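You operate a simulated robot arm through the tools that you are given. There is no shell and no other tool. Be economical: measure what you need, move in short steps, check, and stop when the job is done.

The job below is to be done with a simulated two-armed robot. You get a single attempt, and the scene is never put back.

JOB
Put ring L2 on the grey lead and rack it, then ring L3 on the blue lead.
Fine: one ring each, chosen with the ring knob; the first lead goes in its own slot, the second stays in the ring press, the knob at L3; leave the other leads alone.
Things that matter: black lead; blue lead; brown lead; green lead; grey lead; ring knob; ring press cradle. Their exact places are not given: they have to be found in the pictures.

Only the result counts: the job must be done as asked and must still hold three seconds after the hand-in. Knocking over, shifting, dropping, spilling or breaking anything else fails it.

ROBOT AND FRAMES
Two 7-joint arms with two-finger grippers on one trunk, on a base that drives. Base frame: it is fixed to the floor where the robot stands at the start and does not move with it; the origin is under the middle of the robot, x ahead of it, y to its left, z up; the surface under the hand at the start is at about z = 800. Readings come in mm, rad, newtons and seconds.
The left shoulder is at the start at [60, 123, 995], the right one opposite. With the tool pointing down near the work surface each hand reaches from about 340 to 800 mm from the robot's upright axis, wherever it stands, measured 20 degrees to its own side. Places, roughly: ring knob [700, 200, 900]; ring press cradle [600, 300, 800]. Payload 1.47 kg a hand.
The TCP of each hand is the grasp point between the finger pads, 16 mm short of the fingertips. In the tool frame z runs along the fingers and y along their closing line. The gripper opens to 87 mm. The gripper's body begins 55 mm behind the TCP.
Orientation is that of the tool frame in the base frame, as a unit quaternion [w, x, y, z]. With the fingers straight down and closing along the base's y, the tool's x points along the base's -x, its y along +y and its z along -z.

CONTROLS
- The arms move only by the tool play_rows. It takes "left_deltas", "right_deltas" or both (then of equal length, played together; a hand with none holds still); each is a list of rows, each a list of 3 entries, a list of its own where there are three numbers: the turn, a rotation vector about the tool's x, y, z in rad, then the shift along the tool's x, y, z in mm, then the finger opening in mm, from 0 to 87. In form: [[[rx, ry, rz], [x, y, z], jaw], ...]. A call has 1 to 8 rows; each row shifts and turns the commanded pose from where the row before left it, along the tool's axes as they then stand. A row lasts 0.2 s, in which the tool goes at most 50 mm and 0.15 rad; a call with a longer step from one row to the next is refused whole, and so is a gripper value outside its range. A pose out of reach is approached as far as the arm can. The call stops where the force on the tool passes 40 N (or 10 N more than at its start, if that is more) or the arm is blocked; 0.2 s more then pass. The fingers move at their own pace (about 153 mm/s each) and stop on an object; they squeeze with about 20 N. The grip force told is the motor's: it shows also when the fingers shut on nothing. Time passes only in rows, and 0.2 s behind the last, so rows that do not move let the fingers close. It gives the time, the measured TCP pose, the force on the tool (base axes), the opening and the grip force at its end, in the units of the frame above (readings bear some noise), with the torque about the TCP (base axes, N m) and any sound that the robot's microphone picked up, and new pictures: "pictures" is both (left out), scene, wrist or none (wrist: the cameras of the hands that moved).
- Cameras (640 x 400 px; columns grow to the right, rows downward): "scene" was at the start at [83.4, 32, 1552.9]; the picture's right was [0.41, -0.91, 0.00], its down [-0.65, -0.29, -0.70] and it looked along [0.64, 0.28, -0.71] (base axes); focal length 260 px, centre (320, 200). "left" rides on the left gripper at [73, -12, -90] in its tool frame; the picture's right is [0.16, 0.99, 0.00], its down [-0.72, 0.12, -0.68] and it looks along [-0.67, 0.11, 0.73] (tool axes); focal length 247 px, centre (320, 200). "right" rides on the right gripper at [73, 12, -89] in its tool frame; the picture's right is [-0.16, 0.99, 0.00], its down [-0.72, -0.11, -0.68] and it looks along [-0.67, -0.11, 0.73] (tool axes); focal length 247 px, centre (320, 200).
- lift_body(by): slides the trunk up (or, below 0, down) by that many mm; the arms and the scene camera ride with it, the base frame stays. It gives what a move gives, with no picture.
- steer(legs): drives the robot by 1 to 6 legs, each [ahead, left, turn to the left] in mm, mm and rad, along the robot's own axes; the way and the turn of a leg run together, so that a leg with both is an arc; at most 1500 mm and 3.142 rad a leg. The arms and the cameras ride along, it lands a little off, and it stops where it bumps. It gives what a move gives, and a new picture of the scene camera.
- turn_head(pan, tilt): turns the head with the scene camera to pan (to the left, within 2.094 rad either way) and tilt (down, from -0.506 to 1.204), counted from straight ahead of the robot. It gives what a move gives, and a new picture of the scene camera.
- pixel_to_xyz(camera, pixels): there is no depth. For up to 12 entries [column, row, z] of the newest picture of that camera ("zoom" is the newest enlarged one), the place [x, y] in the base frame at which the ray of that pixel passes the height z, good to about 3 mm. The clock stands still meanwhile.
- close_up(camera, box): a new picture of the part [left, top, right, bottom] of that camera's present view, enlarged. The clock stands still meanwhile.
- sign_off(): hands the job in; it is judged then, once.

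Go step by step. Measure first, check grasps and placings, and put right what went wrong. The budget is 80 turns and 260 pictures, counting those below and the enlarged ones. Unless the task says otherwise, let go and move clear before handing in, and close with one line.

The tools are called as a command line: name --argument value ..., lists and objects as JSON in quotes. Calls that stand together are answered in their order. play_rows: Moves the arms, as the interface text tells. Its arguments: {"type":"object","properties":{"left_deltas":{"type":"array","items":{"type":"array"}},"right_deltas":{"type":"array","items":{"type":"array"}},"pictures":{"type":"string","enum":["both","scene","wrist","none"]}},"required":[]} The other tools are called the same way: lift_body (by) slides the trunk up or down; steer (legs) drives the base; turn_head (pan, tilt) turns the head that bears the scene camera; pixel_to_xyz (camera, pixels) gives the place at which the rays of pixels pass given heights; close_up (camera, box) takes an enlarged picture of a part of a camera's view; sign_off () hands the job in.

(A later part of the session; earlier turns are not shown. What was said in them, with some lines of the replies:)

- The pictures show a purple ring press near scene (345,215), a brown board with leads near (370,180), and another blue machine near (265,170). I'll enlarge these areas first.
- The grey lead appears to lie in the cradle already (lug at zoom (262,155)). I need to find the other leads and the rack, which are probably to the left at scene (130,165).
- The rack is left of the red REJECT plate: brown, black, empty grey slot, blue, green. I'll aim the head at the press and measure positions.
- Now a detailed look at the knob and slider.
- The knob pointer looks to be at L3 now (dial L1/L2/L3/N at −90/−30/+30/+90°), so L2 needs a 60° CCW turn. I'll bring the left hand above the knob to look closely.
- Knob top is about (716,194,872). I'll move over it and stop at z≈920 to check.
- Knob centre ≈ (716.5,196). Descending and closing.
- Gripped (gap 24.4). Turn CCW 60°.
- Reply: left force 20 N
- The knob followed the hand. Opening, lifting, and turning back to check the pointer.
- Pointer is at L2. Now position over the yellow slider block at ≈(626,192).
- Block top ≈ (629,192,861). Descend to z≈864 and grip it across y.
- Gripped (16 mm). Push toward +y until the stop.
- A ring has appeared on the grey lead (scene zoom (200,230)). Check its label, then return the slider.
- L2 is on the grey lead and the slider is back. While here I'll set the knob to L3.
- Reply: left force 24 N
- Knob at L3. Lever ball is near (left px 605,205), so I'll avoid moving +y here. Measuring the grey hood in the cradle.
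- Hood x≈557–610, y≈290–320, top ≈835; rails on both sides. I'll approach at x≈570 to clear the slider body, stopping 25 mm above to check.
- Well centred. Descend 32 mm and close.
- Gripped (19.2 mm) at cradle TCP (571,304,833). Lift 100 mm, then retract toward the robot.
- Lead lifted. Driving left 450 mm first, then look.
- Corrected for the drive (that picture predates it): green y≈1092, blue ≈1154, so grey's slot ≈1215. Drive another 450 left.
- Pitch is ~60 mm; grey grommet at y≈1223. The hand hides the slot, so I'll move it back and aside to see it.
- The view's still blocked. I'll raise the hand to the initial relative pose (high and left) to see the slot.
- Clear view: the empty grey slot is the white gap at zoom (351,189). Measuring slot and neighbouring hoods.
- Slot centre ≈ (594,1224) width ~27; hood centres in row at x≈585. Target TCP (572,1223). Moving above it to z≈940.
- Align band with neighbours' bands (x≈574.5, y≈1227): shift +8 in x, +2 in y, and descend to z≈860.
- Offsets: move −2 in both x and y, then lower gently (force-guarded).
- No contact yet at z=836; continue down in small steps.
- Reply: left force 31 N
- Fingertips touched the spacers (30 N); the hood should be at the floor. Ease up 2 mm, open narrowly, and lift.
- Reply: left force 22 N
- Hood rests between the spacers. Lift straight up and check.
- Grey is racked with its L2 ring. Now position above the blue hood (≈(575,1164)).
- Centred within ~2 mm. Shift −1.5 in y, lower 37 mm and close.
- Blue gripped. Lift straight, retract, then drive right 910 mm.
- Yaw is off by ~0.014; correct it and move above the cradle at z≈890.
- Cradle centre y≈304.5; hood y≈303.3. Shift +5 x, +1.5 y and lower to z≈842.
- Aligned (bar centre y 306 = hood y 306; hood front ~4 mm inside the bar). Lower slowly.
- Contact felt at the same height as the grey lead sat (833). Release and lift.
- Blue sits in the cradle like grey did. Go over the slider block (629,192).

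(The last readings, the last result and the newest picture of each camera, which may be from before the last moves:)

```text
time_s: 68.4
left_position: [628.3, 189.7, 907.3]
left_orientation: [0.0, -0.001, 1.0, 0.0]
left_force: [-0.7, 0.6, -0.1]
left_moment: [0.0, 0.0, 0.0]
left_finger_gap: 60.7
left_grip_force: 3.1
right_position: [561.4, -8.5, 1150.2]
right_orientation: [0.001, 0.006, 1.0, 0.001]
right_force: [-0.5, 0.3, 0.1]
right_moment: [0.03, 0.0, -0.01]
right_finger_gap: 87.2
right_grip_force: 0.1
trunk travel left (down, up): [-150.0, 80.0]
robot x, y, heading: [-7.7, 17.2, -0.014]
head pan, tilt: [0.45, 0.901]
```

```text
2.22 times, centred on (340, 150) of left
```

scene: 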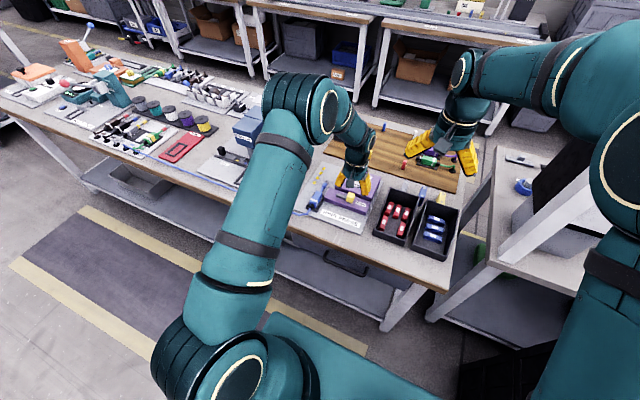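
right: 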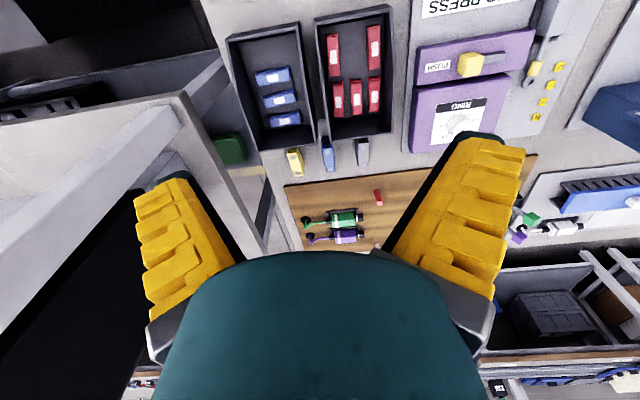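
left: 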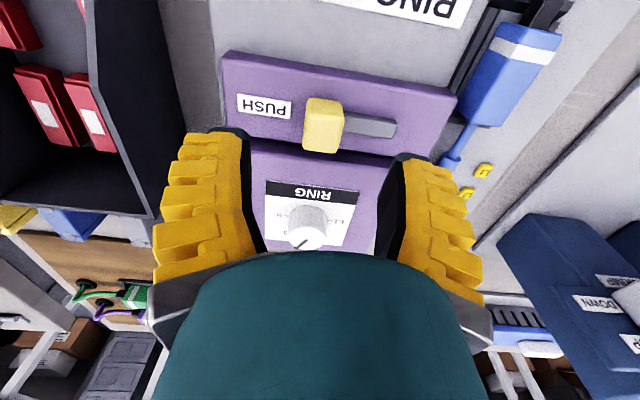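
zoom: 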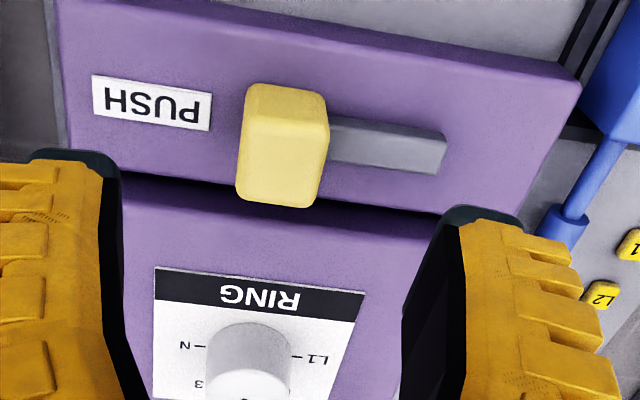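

Block is centred between the fingers; pointer at L3. Lower and grip.

play_rows --left_deltas '[[[0, 0, 0], [0, 1, 22], 56], [[0, 0, 0], [0, 0, 21], 56], [[0, 0, 0], [0, 0, 0], 10], [[0, 0, 0], [0, 0, 0], 10], [[0, 0, 0], [0, 0, 0], 10]]' --pictures "wrist"

play_rows --left_deltas '[[[0, 0, 0], [0, 8, 0], 10], [[0, 0, 0], [0, 8, 0], 10], [[0, 0, 0], [0, 8, 0], 10], [[0, 0, 0], [0, 8, 0], 10], [[0, 0, 0], [0, 5, 0], 10]]' --pictures "both"

close_up --camera "left" --box '[380, 80, 500, 200]'

close_up --camera "scene" --box '[300, 150, 390, 230]'

```text
time_s: 69.6
left_position: [632.1, 191.8, 865.8]
left_orientation: [0.0, 0.0, 1.0, 0.0]
left_force: [0.8, 1.7, 7.9]
left_moment: [0.0, 0.08, -0.01]
left_finger_gap: 16.5
left_grip_force: 29.9
right_position: [560.6, -7.8, 1149.3]
right_orientation: [0.0, 0.006, 1.0, 0.001]
right_force: [0.6, 0.0, 1.2]
right_moment: [0.0, -0.03, 0.0]
right_finger_gap: 86.9
right_grip_force: 0.1
trunk travel left (down, up): [-150.0, 80.0]
robot x, y, heading: [-5.1, 18.4, -0.016]
head pan, tilt: [0.45, 0.901]
```

left: 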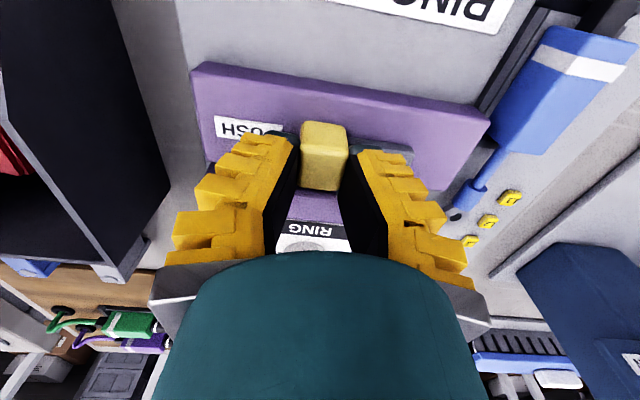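

```text
time_s: 70.8
left_position: [630.7, 228.1, 865.1]
left_orientation: [0.001, 0.0, 1.0, 0.0]
left_force: [16.9, -3.6, 11.5]
left_moment: [-0.04, -0.5, -0.01]
left_finger_gap: 17.9
left_grip_force: 30.1
right_position: [562.3, -8.7, 1149.1]
right_orientation: [0.0, 0.007, 1.0, 0.0]
right_force: [-0.7, 0.3, 0.9]
right_moment: [-0.02, -0.04, 0.0]
right_finger_gap: 86.8
right_grip_force: 0.1
trunk travel left (down, up): [-150.0, 80.0]
robot x, y, heading: [-6.4, 15.4, -0.015]
head pan, tilt: [0.45, 0.901]
```

scene: 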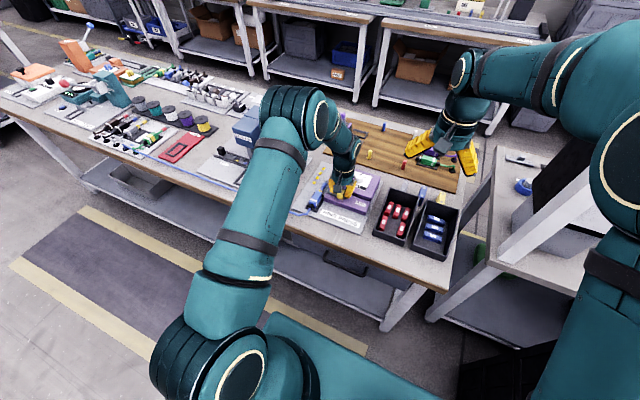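
left: 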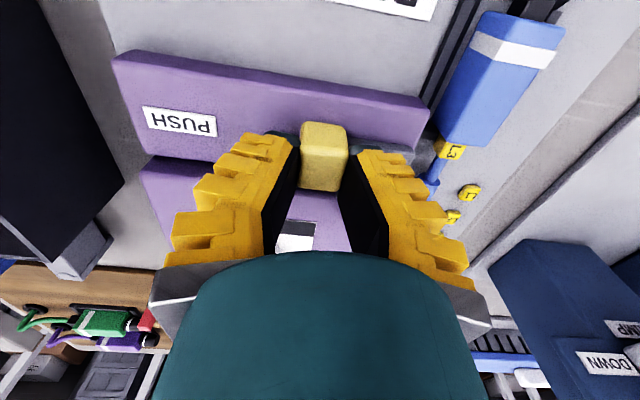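

```text
3.33 times, centred on (440, 140) of left
```

zoom: 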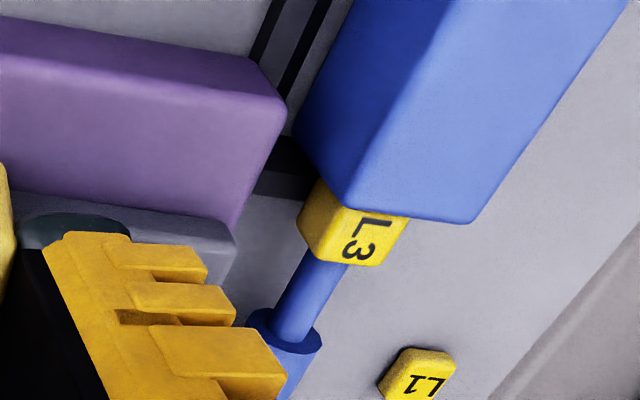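

```text
5.00 times, centred on (345, 190) of scene
```

zoom: 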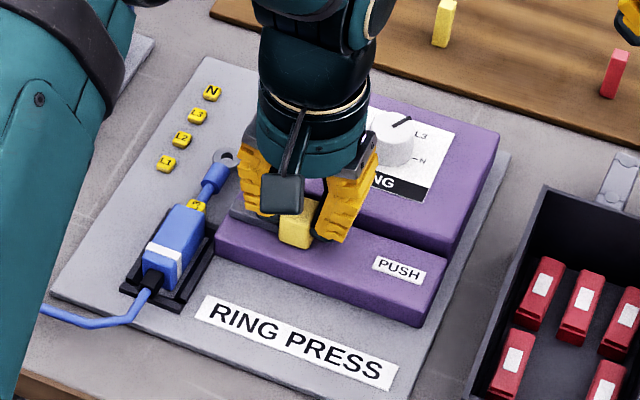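

L3 ring is on the blue lead. Return the slider, release, lift clear and check everything.

play_rows --left_deltas '[[[0, 0, 0], [0, -9, 0], 10], [[0, 0, 0], [0, -9, 0], 10], [[0, 0, 0], [0, -9, 0], 10], [[0, 0, 0], [0, -9, 0], 10], [[0, 0, 0], [0, 0, 0], 56], [[0, 0, 0], [0, 0, 0], 56], [[0, 0, 0], [0, 0, -45], 56], [[0, 0, 0], [0, 0, -45], 56]]' --pictures "none"

play_rows --left_deltas '[[[0, 0, 0], [35, 0, -35], 56], [[0, 0, 0], [35, 0, -35], 56], [[0, 0, 0], [35, 10, -30], 56], [[0, 0, 0], [35, 30, -10], 56], [[0, 0, 0], [30, 35, 0], 56], [[0, 0, 0], [0, 45, 0], 56]]' --pictures "both"

close_up --camera "scene" --box '[300, 150, 390, 230]'

close_up --camera "scene" --box '[80, 90, 260, 200]'

```text
time_s: 72.6
left_position: [626.9, 190.9, 954.0]
left_orientation: [0.0, 0.0, 1.0, 0.0]
left_force: [-0.3, 0.1, -1.0]
left_moment: [-0.02, 0.03, 0.0]
left_finger_gap: 60.6
left_grip_force: 3.7
right_position: [559.8, -7.3, 1150.5]
right_orientation: [0.001, 0.006, 1.0, 0.001]
right_force: [0.7, -0.2, 0.2]
right_moment: [-0.03, 0.01, 0.01]
right_finger_gap: 87.0
right_grip_force: 0.1
trunk travel left (down, up): [-150.0, 80.0]
robot x, y, heading: [-7.9, 18.0, -0.015]
head pan, tilt: [0.45, 0.901]
```

```text
time_s: 74.0
left_position: [460.6, 315.9, 1065.3]
left_orientation: [-0.001, 0.001, 1.0, -0.001]
left_force: [0.6, 0.3, 0.1]
left_moment: [0.0, -0.01, -0.02]
left_finger_gap: 60.6
left_grip_force: 3.6
right_position: [562.6, -7.5, 1150.1]
right_orientation: [0.0, 0.006, 1.0, 0.0]
right_force: [-0.7, 0.7, -0.5]
right_moment: [-0.02, 0.01, -0.01]
right_finger_gap: 87.0
right_grip_force: 0.1
trunk travel left (down, up): [-150.0, 80.0]
robot x, y, heading: [-9.2, 16.1, -0.012]
head pan, tilt: [0.45, 0.901]
```

scene: 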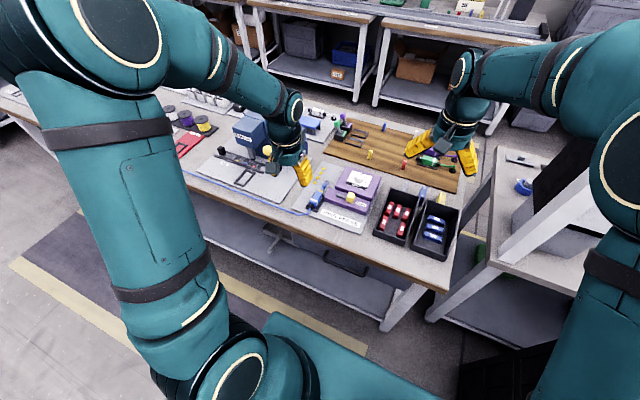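
left: 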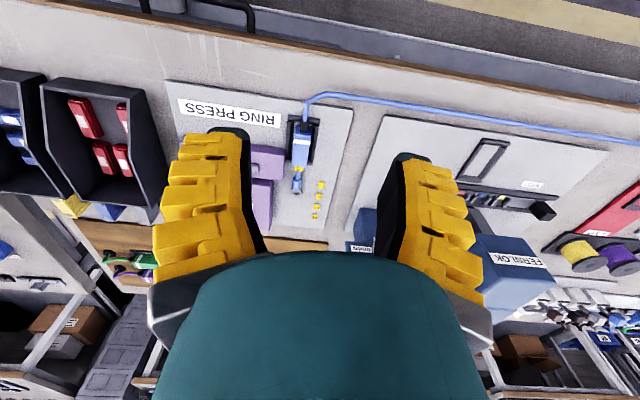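

```text
5.00 times, centred on (345, 190) of scene
```

zoom: 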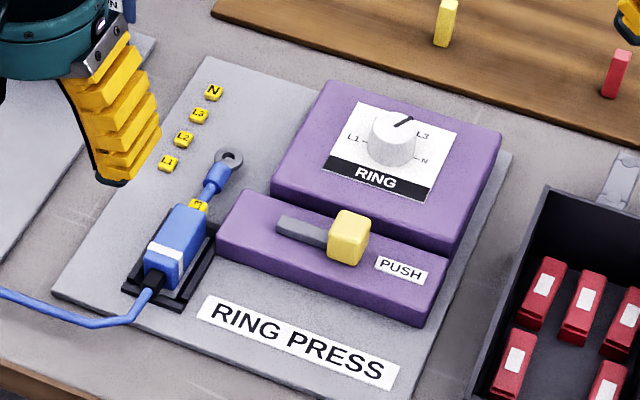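

```text
3.56 times, centred on (170, 145) of scene
```

zoom: 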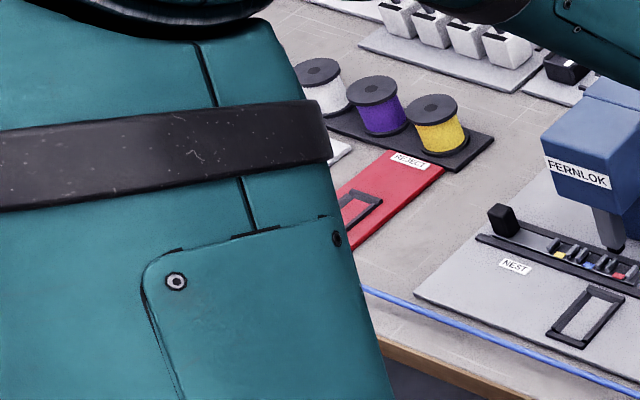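

Press is right: blue with one L3 ring, knob at L3. One last check of the rack: raise the left hand to open the view.

play_rows --left_deltas '[[[0, 0, 0], [0, 0, -45], 60], [[0, 0, 0], [0, 0, -45], 60], [[0, 0, 0], [-10, 20, -40], 60], [[0, 0, 0], [-40, -20, 0], 60], [[0, 0, 0], [-45, -20, 0], 60], [[0, 0, 0], [-45, -20, 0], 60]]' --pictures "scene"

close_up --camera "scene" --box '[60, 90, 220, 190]'

```text
time_s: 75.4
left_position: [601.9, 274.1, 1196.3]
left_orientation: [-0.002, -0.001, 1.0, 0.0]
left_force: [-0.2, -0.7, 0.3]
left_moment: [-0.03, 0.0, -0.02]
left_finger_gap: 64.6
left_grip_force: 3.6
right_position: [563.7, -8.8, 1149.3]
right_orientation: [0.0, 0.008, 1.0, 0.001]
right_force: [0.2, -0.4, 0.7]
right_moment: [0.06, 0.02, 0.0]
right_finger_gap: 87.0
right_grip_force: 0.1
trunk travel left (down, up): [-150.0, 80.0]
robot x, y, heading: [-8.9, 14.8, -0.017]
head pan, tilt: [0.45, 0.901]
```

scene: 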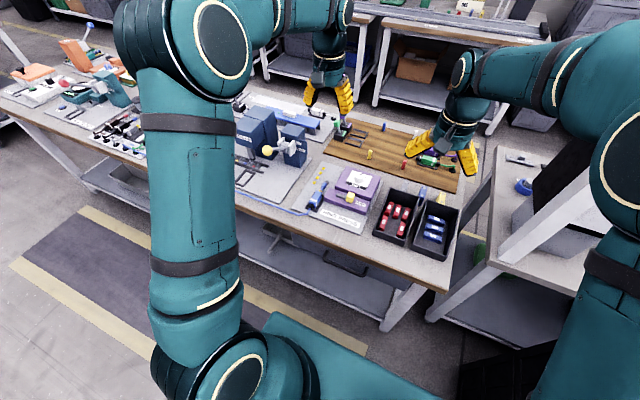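

```text
4.00 times, centred on (140, 140) of scene
```

zoom: 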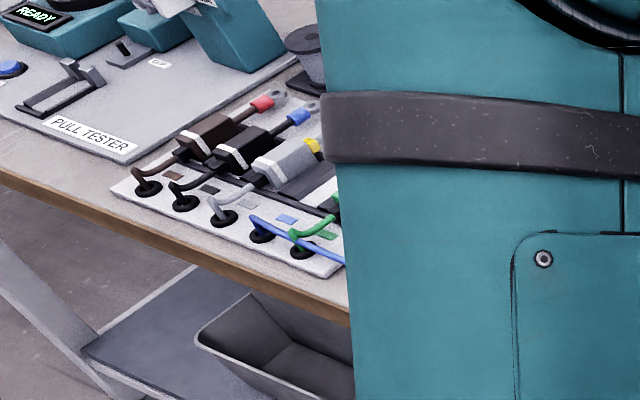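

Grey sits in its own slot beside black and brown, which are undisturbed. The blue lead is in the press with L3, and both hands are clear, so I'm handing in.

sign_off

```text
The job is handed in.
```

The grey lead carries one L2 ring and is back in its own rack slot. The blue lead carries one L3 ring and is still in the ring press, with the knob at L3. I left the other leads alone.
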